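You operate a simulated robot arm through the tools that you are given. There is no shell and no other tool. Be economical: measure what you need, move in short steps, check, and stop when the job is done.

Carry out the task below with a simulated robot arm. There is one attempt and no reset: what you move stays moved.

Task
Put two of the label cards from the top of the grey workbench on the square sheet there.

Only the result counts: the job must be done as asked and must still hold three seconds after the hand-in. Knocking over, shifting, dropping, spilling or breaking anything else fails it.

Robot
A 7-joint arm with a two-finger parallel gripper, fixed in place. Base frame: the origin is at the foot of the arm, x ahead of it, y to its left, z up; the work surface is at about z = 0. Readings come in m, rad, newtons and seconds.
With the tool pointing down near the work surface it reaches from about 0.22 to 0.58 m from the base axis. Its first joint turns from -1.152 to 1.152 rad. Payload 2.5 kg.
Tool frame: the origin (TCP) lies between the finger pads and is the grasp point; the fingertips stand 0.023 m ahead of it; z points along the fingers, y is the line along which they close. Largest opening 0.094 m; finger width 0.038, thickness 0.01; the body of the gripper, 0.054 by 0.096 m, starts 0.039 m behind the TCP.
Orientation is told as [roll, pitch, yaw] about the base's x, y, z axes, in that order, counted from this pose: with the fingers straight down and closing along the base's y, the tool's x points along the base's -x, its y along +y and its z along -z.

Tools
- The arm moves only by the tool drive_tool. Its arguments are lists of equal length, an entry for each row: "delta_pos": the shift along the tool's x, y, z in cm, a list of three; "turn": the turn, a rotation vector about the tool's x, y, z in rad, a list of three; "jaw": the opening, from 0 (shut) to 1 (fully open). In form: {"delta_pos": [[x, y, z], ...], "turn": [[wx, wy, wz], ...], "jaw": [jaw, ...]}. A call has 1 to 20 rows; each row shifts and turns the commanded pose from where the row before left it, along the tool's axes as they then stand. Rows are played at 5 a second. More than 0.05 m and 0.15 rad between two rows, or a gripper value outside its range, and nothing of the call is played. A pose out of reach is approached as far as the arm can. The call stops where the force on the tool passes 40 N (or 10 N more than at its start, if that is more) or the arm is blocked; 0.2 s more then pass. The fingers move at their own pace (about 0.108 m/s each) and stop on an object; they squeeze with about 25 N. The grip force told is the motor's: it shows also when the fingers shut on nothing. Time passes only in rows, and 0.2 s behind the last, so rows that do not move let the fingers close. It gives the time, the measured TCP pose, the force on the tool (base axes), the opening and the grip force at its end, in the units of the frame above (readings bear some noise).
- Cameras (640 x 400 px; columns grow to the right, rows downward): "scene" is fixed at [0.1258, -0.4106, 0.5422]; the picture's right is [0.78, -0.63, 0.00], its down [-0.36, -0.44, -0.82] and it looks along [0.52, 0.64, -0.57] (base axes); focal length 349 px, centre (320, 200). "wrist" rides on the gripper at [-0.039, 0, -0.044] in the tool frame; the picture's right is [0.00, -1.00, 0.00], its down [0.97, 0.00, -0.24] and it looks along [0.24, 0.00, 0.97] (tool axes); focal length 218 px, centre (320, 200).
- snapshot(camera): a new picture of that camera. The clock stands still meanwhile.
- pixel_to_xyz(camera, pixels): for up to 12 pixels [column, row] of the newest picture of that camera ("zoom" is the newest enlarged one), the place [x, y, z] in the base frame of the surface seen there, good to about 0.002 m. The clock stands still meanwhile.
- zoom(camera, box): a new picture of the part [left, top, right, bottom] of that camera's present view, enlarged. The clock stands still meanwhile.
- hand_in(): hands the job in; it is judged then, once.

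Work in short steps. Measure before you move; look again where a grasp or a placing could have gone wrong, and mend it. You have 60 turns and 26 pictures in all, those below and enlarged ones among them. Open the gripper and draw the arm clear of the work before you hand the job in, unless the task says otherwise; then end with one line.

The tools are called after "Call:" as a command line: name --argument value ..., lists and objects as JSON in quotes. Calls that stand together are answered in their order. drive_tool: Moves the arm, as the interface text tells. Its arguments: {"type":"object","properties":{"delta_pos":{"type":"array"},"turn":{"type":"array"},"jaw":{"type":"array"}},"required":["delta_pos","turn","jaw"]} The other tools are called the same way: snapshot (camera) takes a picture; pixel_to_xyz (camera, pixels) gives the place of the surface under pixels of a picture; zoom (camera, box) takes an enlarged picture of a part of a camera's view; hand_in () hands the job in.

At the start:

```text
clock: 0.0
tool_pos: [0.3799, 0.1454, 0.2257]
orientation: [0.001, -0.001, 0.001]
ft_force: [1.7, 0.4, -0.6]
finger_gap: 0.0937
grip_force: 0.0
```

scene: 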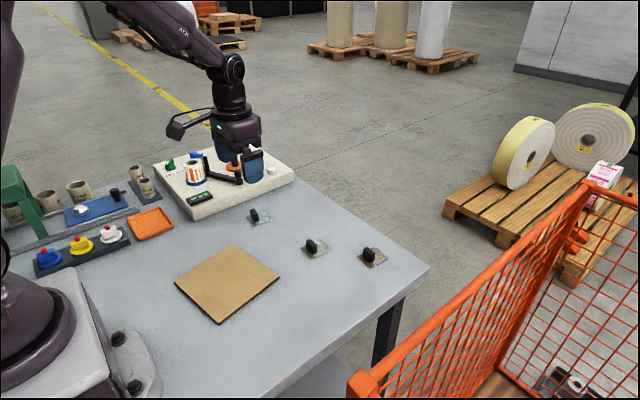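
wrist: 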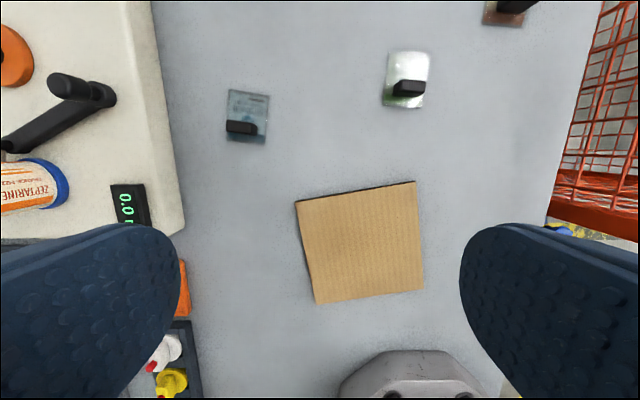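

The scene shows three cards with black grips near (260,216), (316,248) and (373,257), and the cardboard sheet around (227,283). I'll zoom in on them before measuring.

Call:
zoom --camera "scene" --box '[230, 190, 410, 302]'

Call:
zoom --camera "wrist" --box '[200, 0, 560, 225]'

Call:
pixel_to_xyz --camera "scene" --pixels '[[233, 246], [279, 275], [219, 323], [175, 281], [227, 283], [255, 214], [311, 244], [368, 253], [265, 222], [320, 255], [380, 262], [300, 280]]'

Call:
pixel_to_xyz --camera "wrist" --pixels '[[241, 127], [229, 90], [269, 96], [264, 142], [225, 138], [408, 88], [390, 52], [429, 54], [422, 108], [383, 103], [512, 5], [360, 243]]'

```text
3.56 times, centred on (320, 246) of scene
```

zoom: 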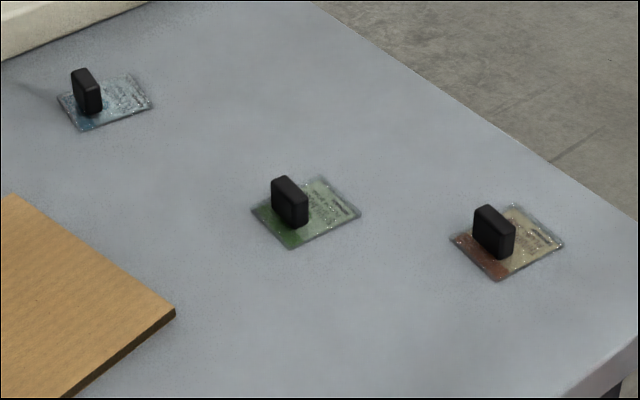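

```text
1.78 times, centred on (380, 112) of wrist
```

zoom: 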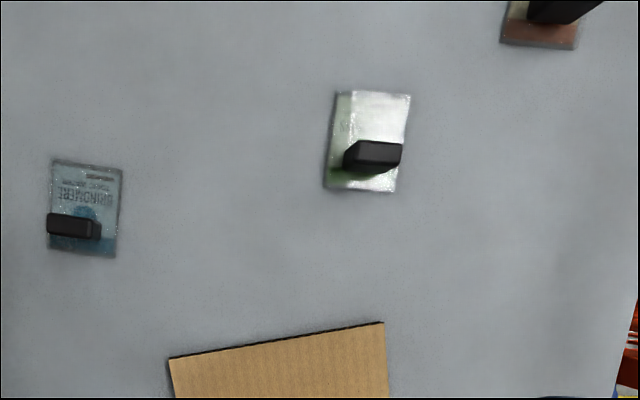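

```text
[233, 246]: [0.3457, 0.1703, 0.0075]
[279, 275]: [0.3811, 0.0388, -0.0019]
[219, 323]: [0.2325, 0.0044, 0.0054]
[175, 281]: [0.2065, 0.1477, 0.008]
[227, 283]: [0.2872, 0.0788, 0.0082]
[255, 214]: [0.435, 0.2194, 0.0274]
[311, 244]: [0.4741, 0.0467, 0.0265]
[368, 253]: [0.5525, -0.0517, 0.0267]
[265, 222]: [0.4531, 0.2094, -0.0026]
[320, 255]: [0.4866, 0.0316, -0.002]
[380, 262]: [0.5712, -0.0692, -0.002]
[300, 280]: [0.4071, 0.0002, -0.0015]
```

```text
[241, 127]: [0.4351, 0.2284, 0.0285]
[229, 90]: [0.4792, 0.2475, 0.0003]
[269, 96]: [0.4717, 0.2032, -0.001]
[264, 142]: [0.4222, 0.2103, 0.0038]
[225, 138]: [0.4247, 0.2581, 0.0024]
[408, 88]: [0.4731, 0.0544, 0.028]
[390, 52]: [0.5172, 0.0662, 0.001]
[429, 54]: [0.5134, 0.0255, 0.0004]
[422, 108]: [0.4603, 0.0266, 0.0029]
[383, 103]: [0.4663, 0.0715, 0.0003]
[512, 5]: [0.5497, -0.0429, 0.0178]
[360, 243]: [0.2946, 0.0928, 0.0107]
```

The grips are about 3 cm tall and the sheet is about 1 cm thick. Next I'll measure the sheet corners and grip ends more exactly.

Call:
pixel_to_xyz --camera "wrist" --pixels '[[299, 205], [413, 185], [421, 286], [319, 300]]'

Call:
pixel_to_xyz --camera "zoom" --pixels '[[50, 216], [88, 220], [50, 232], [88, 236], [362, 145], [398, 145], [356, 166], [396, 163]]'

Call:
pixel_to_xyz --camera "scene" --pixels '[[235, 248], [275, 276], [220, 321], [179, 281], [251, 210], [256, 211], [308, 240], [314, 245], [310, 243], [254, 212]]'

```text
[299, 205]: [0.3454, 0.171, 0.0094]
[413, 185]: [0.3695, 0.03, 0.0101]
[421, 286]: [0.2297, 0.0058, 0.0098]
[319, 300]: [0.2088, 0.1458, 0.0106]
```

```text
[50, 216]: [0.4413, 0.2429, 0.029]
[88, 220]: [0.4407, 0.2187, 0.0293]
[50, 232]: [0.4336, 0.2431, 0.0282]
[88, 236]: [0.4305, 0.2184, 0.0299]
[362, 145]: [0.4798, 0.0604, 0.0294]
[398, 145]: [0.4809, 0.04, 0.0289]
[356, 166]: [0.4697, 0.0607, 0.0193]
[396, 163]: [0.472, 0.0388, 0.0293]
```

```text
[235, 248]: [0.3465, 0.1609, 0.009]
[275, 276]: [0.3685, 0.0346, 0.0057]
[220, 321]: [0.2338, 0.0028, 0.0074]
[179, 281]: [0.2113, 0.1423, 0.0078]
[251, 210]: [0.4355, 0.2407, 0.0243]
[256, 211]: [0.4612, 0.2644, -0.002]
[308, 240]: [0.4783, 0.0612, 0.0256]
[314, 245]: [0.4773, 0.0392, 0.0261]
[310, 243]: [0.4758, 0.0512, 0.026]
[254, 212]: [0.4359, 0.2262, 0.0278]
```

The green grip is centred near (0.475, 0.050) with its top at z 0.029. The sheet centre is (0.289, 0.088), top at z 0.010, turned about 9.5°. I'll move above the green card and look again.

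Call:
drive_tool --delta_pos '[[-2.4, -2.4, 0], [-2.4, -2.4, 0], [-2.4, -2.4, 0], [-2.35, -2.35, 0], [0, 0, 4], [0, 0, 4], [0, 0, 3], [0, 0, 0]]' --turn '[[0, 0, 0], [0, 0, 0], [0, 0, 0], [0, 0, 0], [0, 0, 0], [0, 0, 0], [0, 0, 0], [0, 0, 0]]' --jaw '[1, 1, 1, 0.7, 0.7, 0.7, 0.7, 0.7]'

Call:
snapshot --camera "wrist"

```text
clock: 1.8
tool_pos: [0.4758, 0.0493, 0.1187]
orientation: [0.0, 0.001, 0.0]
ft_force: [-0.8, 0.6, 0.7]
finger_gap: 0.066
grip_force: 0.1
```

```text
21 pictures are left
```

wrist: 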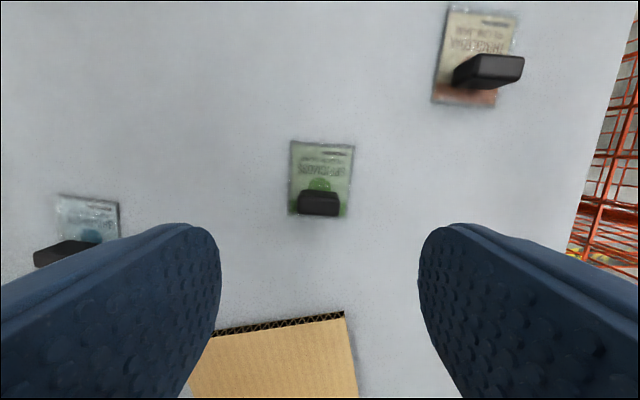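

The view is clear: the green grip is at (318,203) and the brown one at (490,70). I'll measure both.

Call:
pixel_to_xyz --camera "wrist" --pixels '[[302, 195], [337, 197], [318, 196], [292, 143], [354, 147], [346, 216], [291, 213], [475, 68], [518, 68], [448, 12], [517, 18], [434, 100]]'

```text
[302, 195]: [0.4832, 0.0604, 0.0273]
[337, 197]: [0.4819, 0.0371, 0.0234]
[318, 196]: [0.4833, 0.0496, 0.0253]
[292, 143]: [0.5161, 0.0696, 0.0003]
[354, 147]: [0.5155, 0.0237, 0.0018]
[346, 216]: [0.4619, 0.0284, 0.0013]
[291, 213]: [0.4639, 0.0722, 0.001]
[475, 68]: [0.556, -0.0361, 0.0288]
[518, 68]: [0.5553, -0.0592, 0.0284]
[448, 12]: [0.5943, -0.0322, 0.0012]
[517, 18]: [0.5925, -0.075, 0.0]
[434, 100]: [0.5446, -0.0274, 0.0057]
```

The green grip is centred at (0.477, 0.049), right under the TCP. I'll descend to z about 0.031 and close.

Call:
drive_tool --delta_pos '[[-0.1, 0, 3], [0, 0, 3], [0, 0, 1.7], [0, 0, 0.9], [0, 0, 0]]' --turn '[[0, 0, 0], [0, 0, 0], [0, 0, 0], [0, 0, 0], [0, 0, 0]]' --jaw '[0.7, 0.7, 0.7, 0.7, 0.7]'

```text
clock: 3.0
tool_pos: [0.478, 0.0501, 0.0297]
orientation: [-0.001, 0.001, 0.0]
ft_force: [0.1, -0.2, -0.2]
finger_gap: 0.066
grip_force: 0.0
```

The TCP is at z 0.030 with no contact force. I'll close on the grip.

Call:
drive_tool --delta_pos '[[0, 0, 0], [0, 0, 0], [0, 0, 0], [0, 0, 0]]' --turn '[[0, 0, 0], [0, 0, 0], [0, 0, 0], [0, 0, 0]]' --jaw '[0.4, 0.2, 0.1, 0.1]'

```text
clock: 4.0
tool_pos: [0.4773, 0.0497, 0.0301]
orientation: [-0.001, -0.002, -0.001]
ft_force: [0.0, 0.2, 0.4]
finger_gap: 0.027
grip_force: 25.2
```

The fingers stopped at 0.027 m with 25 N, so the grip is held. I'll lift 6 cm and check.

Call:
drive_tool --delta_pos '[[0, 0, -1], [0, 0, -2], [0, 0, -3], [0, 0, 0]]' --turn '[[0, 0, 0], [0, 0, 0], [0, 0, 0], [0, 0, 0]]' --jaw '[0.1, 0.1, 0.1, 0.1]'

Call:
zoom --camera "scene" --box '[180, 140, 420, 290]'

```text
clock: 5.0
tool_pos: [0.4753, 0.0489, 0.0908]
orientation: [-0.001, 0.0, -0.001]
ft_force: [0.6, 0.6, -0.7]
finger_gap: 0.0093
grip_force: 0.1
```

```text
2.67 times, centred on (300, 215) of scene
```

zoom: 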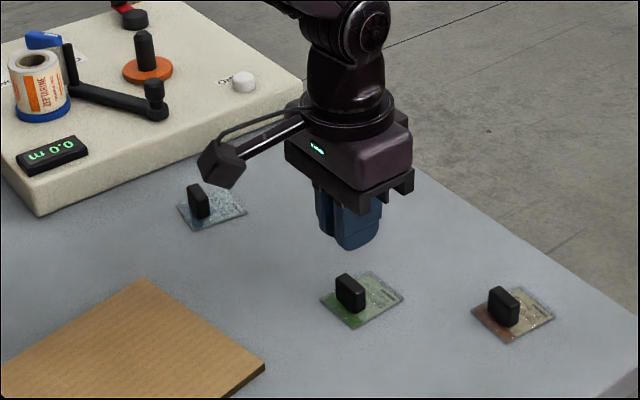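

The grip slipped out: the gap is now 0.009 m and the green card is still on the bench. I'll turn the tool 90° to squeeze the broad faces instead.

Call:
drive_tool --delta_pos '[[0, 0, 0], [0, 0, 0], [0, 0, 0], [0, 0, 0], [0, 0, 0], [0, 0, 0], [0, 0, 0], [0, 0, 0], [0, 0, 0], [0, 0, 0], [0, 0, 0], [0, 0, 0]]' --turn '[[0, 0, 0.1428], [0, 0, 0.1428], [0, 0, 0.1428], [0, 0, 0.1428], [0, 0, 0.1428], [0, 0, 0.1428], [0, 0, 0.1428], [0, 0, 0.1428], [0, 0, 0.1428], [0, 0, 0.1428], [0, 0, 0.1428], [0, 0, 0]]' --jaw '[0.5, 0.5, 0.5, 0.5, 0.5, 0.5, 0.5, 0.5, 0.5, 0.5, 0.5, 0.5]'

Call:
snapshot --camera "wrist"

```text
clock: 7.6
tool_pos: [0.4768, 0.0497, 0.0907]
orientation: [0.001, 0.0, -1.572]
ft_force: [-1.3, -0.3, -0.3]
finger_gap: 0.0468
grip_force: 0.0
```

```text
19 pictures are left
```

wrist: 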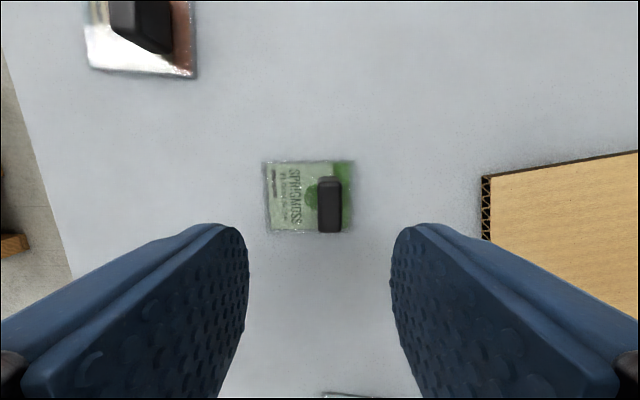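

The block is now narrow along the closing line, at (330,206). I'll measure it.

Call:
pixel_to_xyz --camera "wrist" --pixels '[[321, 205], [338, 205], [330, 183], [330, 228], [330, 205], [300, 200]]'

```text
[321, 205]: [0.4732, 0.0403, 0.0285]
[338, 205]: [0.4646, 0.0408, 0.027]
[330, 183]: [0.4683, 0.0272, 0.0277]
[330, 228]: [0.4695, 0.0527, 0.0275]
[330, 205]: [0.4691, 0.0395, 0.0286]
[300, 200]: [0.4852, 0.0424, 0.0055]
```

The block now reads (0.469, 0.040), about 1 cm from the earlier reading. I'll check it with the scene camera.

Call:
zoom --camera "scene" --box '[230, 190, 410, 302]'

Call:
pixel_to_xyz --camera "zoom" --pixels '[[282, 182], [298, 193], [275, 180], [305, 200], [290, 188], [320, 180], [358, 213], [290, 246], [253, 212], [290, 205]]'

```text
3.56 times, centred on (320, 246) of scene
```

zoom: 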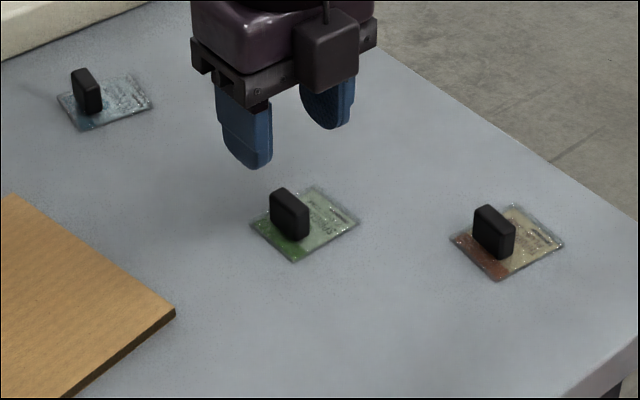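

```text
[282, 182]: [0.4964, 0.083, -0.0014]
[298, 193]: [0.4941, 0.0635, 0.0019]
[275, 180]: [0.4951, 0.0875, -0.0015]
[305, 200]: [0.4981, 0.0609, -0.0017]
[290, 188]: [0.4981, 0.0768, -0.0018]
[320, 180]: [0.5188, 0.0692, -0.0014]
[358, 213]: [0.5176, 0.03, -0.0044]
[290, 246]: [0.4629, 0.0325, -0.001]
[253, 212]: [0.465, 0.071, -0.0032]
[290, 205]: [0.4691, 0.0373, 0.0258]
```

The scene confirms the card moved about 1 cm, so it was lifted briefly and slipped. I'll centre on (0.469, 0.040) and go down for the broad-face grip, slightly deeper this time.

Call:
drive_tool --delta_pos '[[-0.95, -0.8, 0], [0, 0, 2.5], [0, 0, 2], [0, 0, 1.2], [0, 0, 0.5], [0, 0, 0]]' --turn '[[0, 0, 0], [0, 0, 0], [0, 0, 0], [0, 0, 0], [0, 0, 0], [0, 0, 0]]' --jaw '[0.5, 0.5, 0.5, 0.5, 0.5, 0.5]'

Call:
drive_tool --delta_pos '[[0, 0, 0], [0, 0, 0], [0, 0, 0], [0, 0, 0], [0, 0, 0]]' --turn '[[0, 0, 0], [0, 0, 0], [0, 0, 0], [0, 0, 0], [0, 0, 0]]' --jaw '[0.3, 0.15, 0.0, 0.0, 0.0]'

```text
clock: 9.0
tool_pos: [0.4689, 0.0405, 0.0282]
orientation: [-0.001, 0.0, -1.57]
ft_force: [0.5, 0.2, 1.2]
finger_gap: 0.0468
grip_force: 0.0
```

```text
clock: 10.2
tool_pos: [0.4682, 0.0419, 0.0285]
orientation: [-0.001, -0.001, -1.572]
ft_force: [0.0, -0.1, 0.1]
finger_gap: 0.0119
grip_force: 25.7
```

The gap is 0.012 m at 25.7 N on the broad faces. I'll lift slowly and check partway.

Call:
drive_tool --delta_pos '[[0, 0, -0.3], [0, 0, -0.3], [0, 0, -0.4], [0, 0, -0.5], [0, 0, 0]]' --turn '[[0, 0, 0], [0, 0, 0], [0, 0, 0], [0, 0, 0], [0, 0, 0]]' --jaw '[0, 0, 0, 0, 0]'

Call:
zoom --camera "scene" --box '[230, 190, 410, 302]'

```text
clock: 11.4
tool_pos: [0.4687, 0.0406, 0.043]
orientation: [-0.001, 0.0, -1.571]
ft_force: [-0.4, -0.4, 1.2]
finger_gap: 0.0121
grip_force: 24.4
```

```text
3.56 times, centred on (320, 246) of scene
```

zoom: 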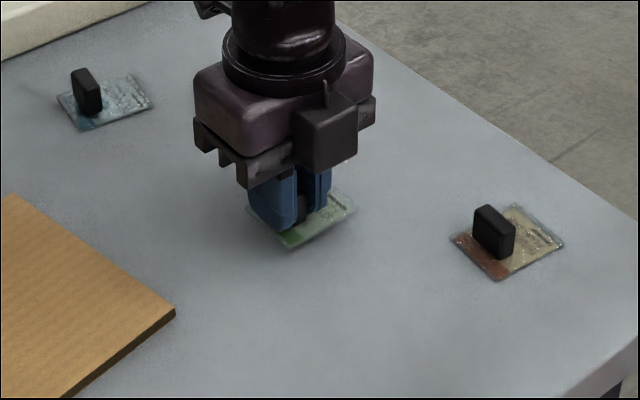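

The card came up with the gap steady at 0.012 m. I'll lift a little more and carry it slowly toward the right half of the sheet.

Call:
drive_tool --delta_pos '[[0, 0, -0.6], [0, 0, -0.8], [0, 0, -0.8], [0, -0.6, 0], [0.1, -1.2, 0], [0.1, -1.5, 0], [0.15, -1.5, 0], [0.15, -1.5, 0], [0.15, -1.5, 0], [0.15, -1.5, 0], [0.15, -1.5, 0], [0.15, -1.5, 0], [0.1, -1.5, 0], [0.1, -1.5, 0], [0.1, -1.3, 0], [0.05, -1.2, 0], [0, -0.7, 0], [0, -0.3, 0], [0, 0, 0]]' --turn '[[0, 0, 0], [0, 0, 0], [0, 0, 0], [0, 0, 0], [0, 0, 0], [0, 0, 0], [0, 0, 0], [0, 0, 0], [0, 0, 0], [0, 0, 0], [0, 0, 0], [0, 0, 0], [0, 0, 0], [0, 0, 0], [0, 0, 0], [0, 0, 0], [0, 0, 0], [0, 0, 0], [0, 0, 0]]' --jaw '[0, 0, 0, 0, 0, 0, 0, 0, 0, 0, 0, 0, 0, 0, 0, 0, 0, 0, 0]'

Call:
zoom --camera "scene" --box '[140, 180, 380, 330]'

Call:
snapshot --camera "wrist"

```text
clock: 15.4
tool_pos: [0.2797, 0.0545, 0.0659]
orientation: [-0.001, -0.001, -1.571]
ft_force: [0.0, -0.4, -0.4]
finger_gap: 0.0121
grip_force: 24.9
```

```text
2.67 times, centred on (260, 255) of scene
```

zoom: 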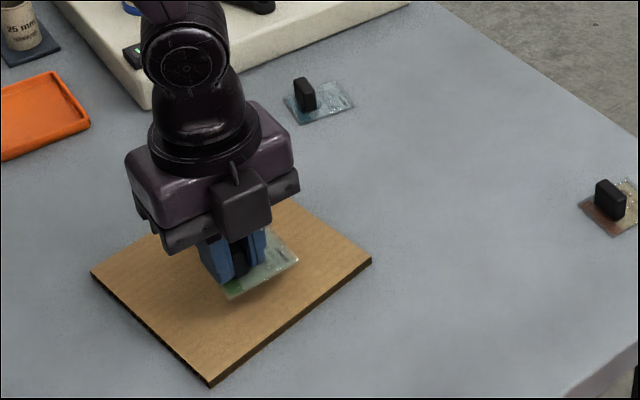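

```text
15 pictures are left
```

wrist: 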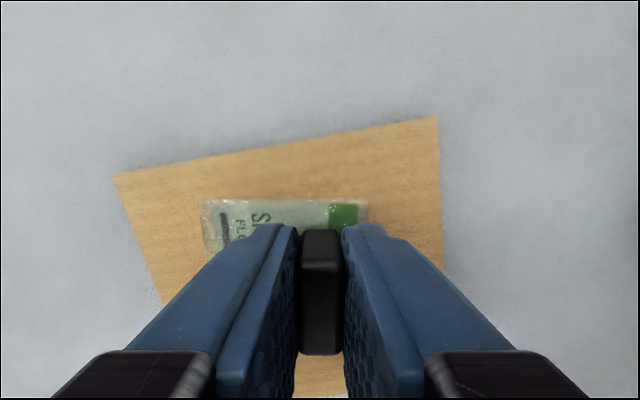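

The card is held over the right half of the sheet. Gripped on the bench at TCP z 0.028 and with the sheet top at about 0.010, it should touch at z about 0.039, so I'll lower to 0.041 first.

Call:
drive_tool --delta_pos '[[0, 0, 0.8], [0, 0, 0.8], [0, 0, 0.6], [0, 0, 0.3], [0, 0, 0]]' --turn '[[0, 0, 0], [0, 0, 0], [0, 0, 0], [0, 0, 0], [0, 0, 0]]' --jaw '[0, 0, 0, 0, 0]'

Call:
drive_tool --delta_pos '[[0, 0, 0.1], [0, 0, 0.1], [0, 0, 0]]' --turn '[[0, 0, 0], [0, 0, 0], [0, 0, 0]]' --jaw '[0, 0, 0]'

```text
clock: 16.6
tool_pos: [0.2801, 0.0552, 0.0399]
orientation: [0.0, 0.001, -1.57]
ft_force: [-0.3, -0.3, -0.2]
finger_gap: 0.012
grip_force: 25.2
```

```text
clock: 17.4
tool_pos: [0.2797, 0.0555, 0.0382]
orientation: [0.002, -0.001, -1.571]
ft_force: [-1.0, 0.6, 2.5]
finger_gap: 0.0119
grip_force: 24.7
```

The force rose to about 2.5 N, so the card is just touching the sheet. I'll open moderately and lift straight up.

Call:
drive_tool --delta_pos '[[0, 0, 0], [0, 0, 0], [0, 0, 0], [0, 0, -1], [0, 0, -3], [0, 0, -3], [0, 0, 0]]' --turn '[[0, 0, 0], [0, 0, 0], [0, 0, 0], [0, 0, 0], [0, 0, 0], [0, 0, 0], [0, 0, 0]]' --jaw '[0.25, 0.45, 0.45, 0.45, 0.45, 0.45, 0.45]'

Call:
snapshot --camera "wrist"

```text
clock: 19.0
tool_pos: [0.2794, 0.0545, 0.1083]
orientation: [-0.002, 0.0, -1.571]
ft_force: [-0.3, -1.1, -1.0]
finger_gap: 0.0424
grip_force: 0.0
```

```text
14 pictures are left
```

wrist: 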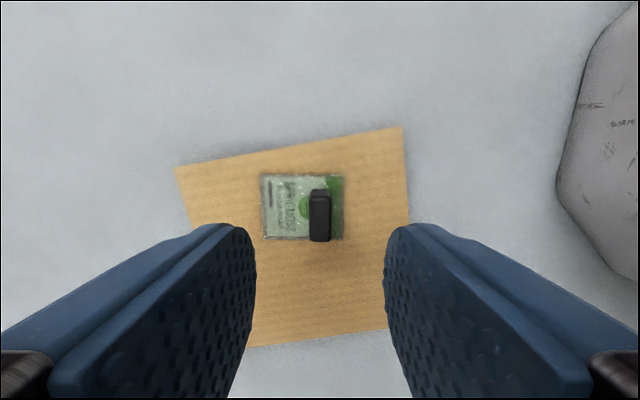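

The green card lies fully on the sheet. Before choosing the second card, I'll measure the clearance around the blue one and recheck the brown one.

Call:
snapshot --camera "scene"

Call:
pixel_to_xyz --camera "scene" --pixels '[[195, 212], [215, 205], [250, 193], [290, 177], [240, 205], [232, 209], [370, 253], [255, 214]]'

Call:
pixel_to_xyz --camera "wrist" --pixels '[[263, 176], [342, 176], [343, 239], [265, 238], [320, 195], [320, 238]]'

```text
13 pictures are left
```

scene: 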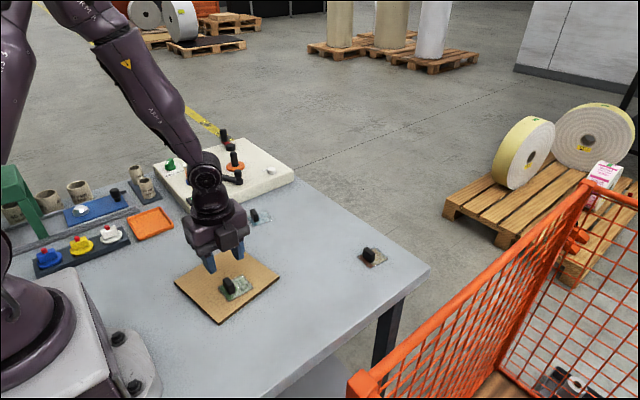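

```text
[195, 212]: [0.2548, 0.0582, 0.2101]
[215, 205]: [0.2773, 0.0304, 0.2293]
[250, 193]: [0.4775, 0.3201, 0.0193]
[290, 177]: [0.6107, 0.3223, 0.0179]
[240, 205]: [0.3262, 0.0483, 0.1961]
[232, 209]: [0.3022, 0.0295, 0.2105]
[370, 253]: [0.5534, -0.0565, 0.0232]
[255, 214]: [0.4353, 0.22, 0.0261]
```

```text
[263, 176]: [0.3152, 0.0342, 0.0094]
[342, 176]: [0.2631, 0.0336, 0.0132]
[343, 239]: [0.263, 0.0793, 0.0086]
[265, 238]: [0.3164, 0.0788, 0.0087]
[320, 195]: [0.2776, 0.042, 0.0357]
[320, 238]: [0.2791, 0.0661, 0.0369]
```

The platform edge is at y of about 0.32, well clear of the blue card's grip at (0.436, 0.230). I'll move above the blue card with this same orientation.

Call:
drive_tool --delta_pos '[[2.92, 2.62, 0], [2.92, 2.62, 0], [2.92, 2.62, 0], [2.92, 2.62, 0], [2.92, 2.62, 0], [2.92, 2.62, 0], [0, 0, 1], [0, 0, 0]]' --turn '[[0, 0, 0], [0, 0, 0], [0, 0, 0], [0, 0, 0], [0, 0, 0], [0, 0, 0], [0, 0, 0], [0, 0, 0]]' --jaw '[0.5, 0.5, 0.5, 0.5, 0.5, 0.5, 0.5, 0.5]'

Call:
snapshot --camera "wrist"

```text
clock: 20.8
tool_pos: [0.4377, 0.2298, 0.0977]
orientation: [0.001, 0.001, -1.57]
ft_force: [-0.6, -0.8, 0.5]
finger_gap: 0.047
grip_force: 0.0
```

```text
12 pictures are left
```

wrist: 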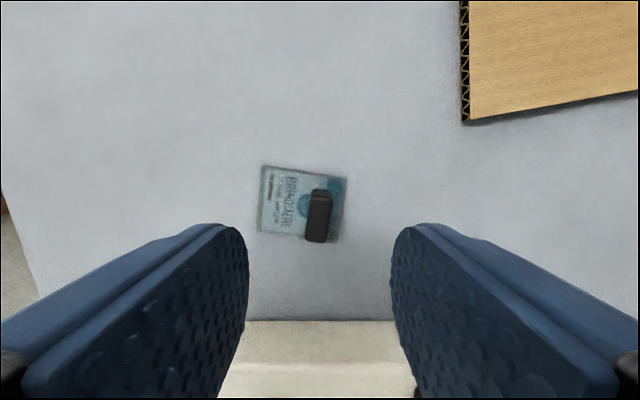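

The blue block is at (319,216), turned a few degrees. I'll measure it and the platform edge at row 320.

Call:
pixel_to_xyz --camera "wrist" --pixels '[[320, 194], [317, 239], [309, 216], [329, 216], [318, 216], [263, 168], [345, 180], [338, 241], [260, 231], [320, 325], [320, 355], [320, 385]]'

```text
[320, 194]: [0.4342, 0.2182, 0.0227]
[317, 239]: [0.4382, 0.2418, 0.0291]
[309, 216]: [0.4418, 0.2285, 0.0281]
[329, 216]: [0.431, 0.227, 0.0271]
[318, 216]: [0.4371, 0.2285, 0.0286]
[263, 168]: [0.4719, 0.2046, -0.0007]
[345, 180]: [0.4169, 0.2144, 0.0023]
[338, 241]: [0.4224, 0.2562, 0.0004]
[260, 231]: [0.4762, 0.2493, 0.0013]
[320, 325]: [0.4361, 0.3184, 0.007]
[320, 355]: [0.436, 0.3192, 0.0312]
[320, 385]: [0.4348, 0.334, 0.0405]
```

The block centre is (0.4365, 0.230) and it's turned about −0.13 rad. I'll match that yaw and descend to z about 0.028.

Call:
drive_tool --delta_pos '[[0, -0.05, 0], [0, 0, 2.5], [0, 0, 2.5], [0, 0, 1.4], [0, 0, 0.5], [0, 0, 0]]' --turn '[[0, 0, 0.13], [0, 0, 0], [0, 0, 0], [0, 0, 0], [0, 0, 0], [0, 0, 0]]' --jaw '[0.5, 0.5, 0.5, 0.5, 0.5, 0.5]'

Call:
drive_tool --delta_pos '[[0, 0, 0], [0, 0, 0], [0, 0, 0], [0, 0, 0], [0, 0, 0]]' --turn '[[0, 0, 0], [0, 0, 0], [0, 0, 0], [0, 0, 0], [0, 0, 0]]' --jaw '[0.3, 0.15, 0.0, 0.0, 0.0]'

Call:
drive_tool --delta_pos '[[0, 0, -0.3], [0, 0, -0.4], [0, 0, -0.6], [0, 0, -0.8], [0, 0, -0.8], [0, 0, -0.8], [0, 0, 0]]' --turn '[[0, 0, 0], [0, 0, 0], [0, 0, 0], [0, 0, 0], [0, 0, 0], [0, 0, 0], [0, 0, 0]]' --jaw '[0, 0, 0, 0, 0, 0, 0]'

Call:
snapshot --camera "wrist"

```text
clock: 22.2
tool_pos: [0.4375, 0.2313, 0.0303]
orientation: [0.0, 0.001, -1.699]
ft_force: [1.3, 0.7, -0.2]
finger_gap: 0.0472
grip_force: 0.1
```

```text
clock: 23.4
tool_pos: [0.4385, 0.2315, 0.0298]
orientation: [0.0, 0.0, -1.701]
ft_force: [-0.5, 0.6, -1.3]
finger_gap: 0.0122
grip_force: 24.7
```

```text
clock: 25.0
tool_pos: [0.4371, 0.2301, 0.0664]
orientation: [0.001, -0.001, -1.7]
ft_force: [-1.1, -0.6, 0.4]
finger_gap: 0.0117
grip_force: 25.0
```

```text
11 pictures are left
```

wrist: 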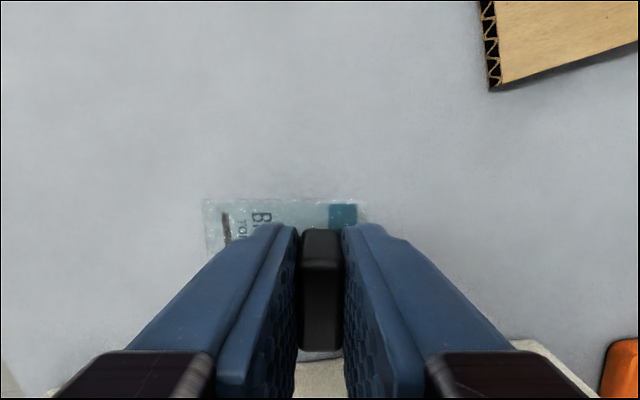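

The blue card is held at gap 0.012 m. I'll turn back to square and carry it to block position (0.270, 0.1205), beside the green card.

Call:
drive_tool --delta_pos '[[0, 0, -0.5], [0, 0, -0.5], [0, 0, 0], [-0.4, -0.6, 0], [-0.7, -1.1, 0], [-0.9, -1.3, 0], [-0.9, -1.4, 0], [-0.9, -1.4, 0], [-0.9, -1.4, 0], [-0.9, -1.4, 0], [-0.9, -1.4, 0], [-0.9, -1.4, 0], [-0.9, -1.4, 0], [-0.9, -1.3, 0], [-0.9, -1.3, 0], [-0.5, -0.9, 0], [-0.25, -0.4, 0], [0, 0, 0]]' --turn '[[0, 0, -0.065], [0, 0, -0.065], [0, 0, 0], [0, 0, 0], [0, 0, 0], [0, 0, 0], [0, 0, 0], [0, 0, 0], [0, 0, 0], [0, 0, 0], [0, 0, 0], [0, 0, 0], [0, 0, 0], [0, 0, 0], [0, 0, 0], [0, 0, 0], [0, 0, 0], [0, 0, 0]]' --jaw '[0, 0, 0, 0, 0, 0, 0, 0, 0, 0, 0, 0, 0, 0, 0, 0, 0, 0]'

Call:
snapshot --camera "wrist"

Call:
zoom --camera "scene" --box '[140, 180, 380, 330]'

```text
clock: 28.8
tool_pos: [0.2695, 0.1213, 0.0758]
orientation: [0.002, 0.0, -1.571]
ft_force: [0.2, -1.7, 0.0]
finger_gap: 0.0123
grip_force: 25.2
```

```text
10 pictures are left
```

wrist: 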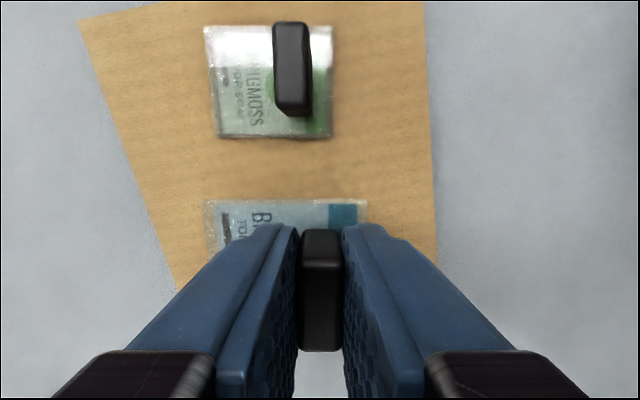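

```text
2.67 times, centred on (260, 255) of scene
```

zoom: 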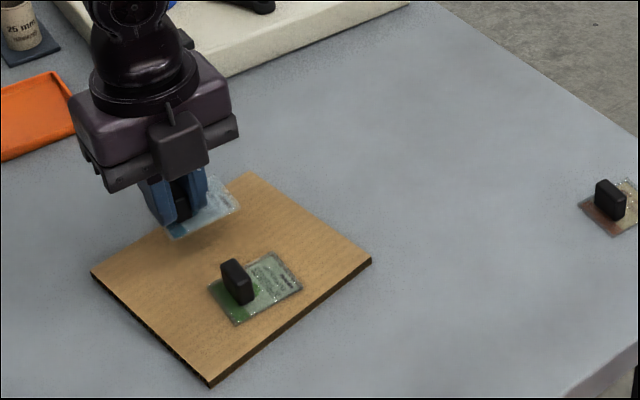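

The blue card sits over the left half, clear of the green one. I'll shift it 2 mm inward and lower to z about 0.042.

Call:
drive_tool --delta_pos '[[-0.2, 0, 0.8], [0, 0, 0.8], [0, 0, 0.8], [0, 0, 0.6], [0, 0, 0.4], [0, 0, 0]]' --turn '[[0, 0, 0], [0, 0, 0], [0, 0, 0], [0, 0, 0], [0, 0, 0], [0, 0, 0]]' --jaw '[0, 0, 0, 0, 0, 0]'

Call:
drive_tool --delta_pos '[[0, 0, 0.1], [0, 0, 0.1], [0, 0, 0]]' --turn '[[0, 0, 0], [0, 0, 0], [0, 0, 0]]' --jaw '[0, 0, 0]'

```text
clock: 30.2
tool_pos: [0.2697, 0.1201, 0.0415]
orientation: [-0.001, -0.002, -1.57]
ft_force: [0.6, 1.2, -0.8]
finger_gap: 0.012
grip_force: 25.3
```

```text
clock: 31.0
tool_pos: [0.2701, 0.1207, 0.0394]
orientation: [-0.001, 0.0, -1.571]
ft_force: [-0.6, 0.8, -0.4]
finger_gap: 0.012
grip_force: 24.8
```

No contact yet at z 0.039, so I'll go one more millimetre.

Call:
drive_tool --delta_pos '[[0, 0, 0.1], [0, 0, 0]]' --turn '[[0, 0, 0], [0, 0, 0]]' --jaw '[0, 0]'

```text
clock: 31.6
tool_pos: [0.2684, 0.1201, 0.0401]
orientation: [0.0, 0.0, -1.57]
ft_force: [0.4, 0.5, 0.2]
finger_gap: 0.0121
grip_force: 24.9
```

The readings are noisy and show no clear contact. I'll take one more 1 mm step.

Call:
drive_tool --delta_pos '[[0, 0, 0.1], [0, 0, 0], [0, 0, 0]]' --turn '[[0, 0, 0], [0, 0, 0], [0, 0, 0]]' --jaw '[0, 0, 0]'

```text
clock: 32.4
tool_pos: [0.2701, 0.12, 0.0377]
orientation: [0.003, 0.0, -1.571]
ft_force: [-2.7, 0.3, 12.7]
finger_gap: 0.012
grip_force: 25.2
```

The force is now 12.7 N, so the card is firmly on the sheet. I'll back off 0.5 mm, release and rise.

Call:
drive_tool --delta_pos '[[0, 0, -0.07], [0, 0, 0], [0, 0, 0], [0, 0, 0], [0, 0, -1], [0, 0, -3], [0, 0, -4], [0, 0, -4], [0, 0, 0]]' --turn '[[0, 0, 0], [0, 0, 0], [0, 0, 0], [0, 0, 0], [0, 0, 0], [0, 0, 0], [0, 0, 0], [0, 0, 0], [0, 0, 0]]' --jaw '[0, 0.25, 0.45, 0.45, 0.45, 0.45, 0.45, 0.45, 0.45]'

Call:
snapshot --camera "wrist"

Call:
snapshot --camera "scene"

```text
clock: 34.4
tool_pos: [0.27, 0.1208, 0.1564]
orientation: [0.001, 0.001, -1.572]
ft_force: [0.5, -0.1, 0.5]
finger_gap: 0.0424
grip_force: 0.1
```

```text
8 pictures are left
```

wrist: 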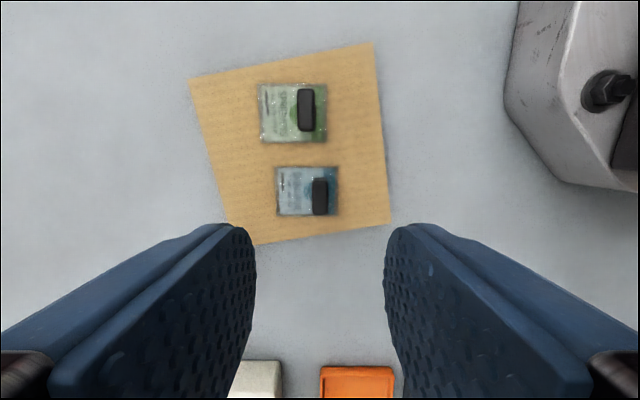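

```text
7 pictures are left
```

scene: 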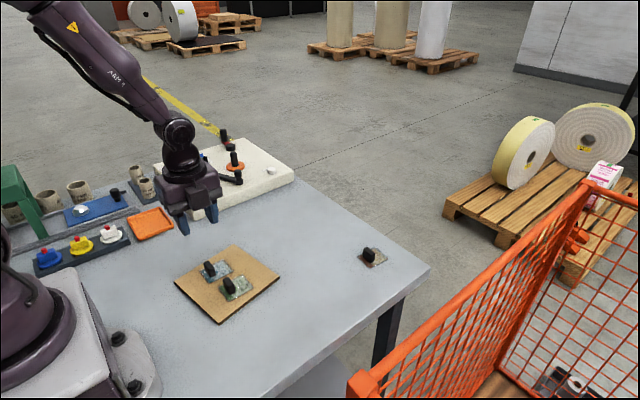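

Both cards lie fully on the sheet and the rest is unmoved. I'll raise the arm a bit further, then hand in.

Call:
drive_tool --delta_pos '[[0, 0, -3], [0, 0, -3], [0, 0, 0]]' --turn '[[0, 0, 0], [0, 0, 0], [0, 0, 0]]' --jaw '[0.8, 1, 1]'

Call:
hand_in

```text
clock: 35.2
tool_pos: [0.2692, 0.1213, 0.2181]
orientation: [-0.001, 0.0, -1.569]
ft_force: [0.5, -0.2, -0.8]
finger_gap: 0.0941
grip_force: 0.1
```

```text
The job is handed in.
```

The green and blue label cards are lying flat on the square sheet and the job is handed in; the green one slipped once on the first lift, shifting about 1 cm on the bench, and nothing else was moved.
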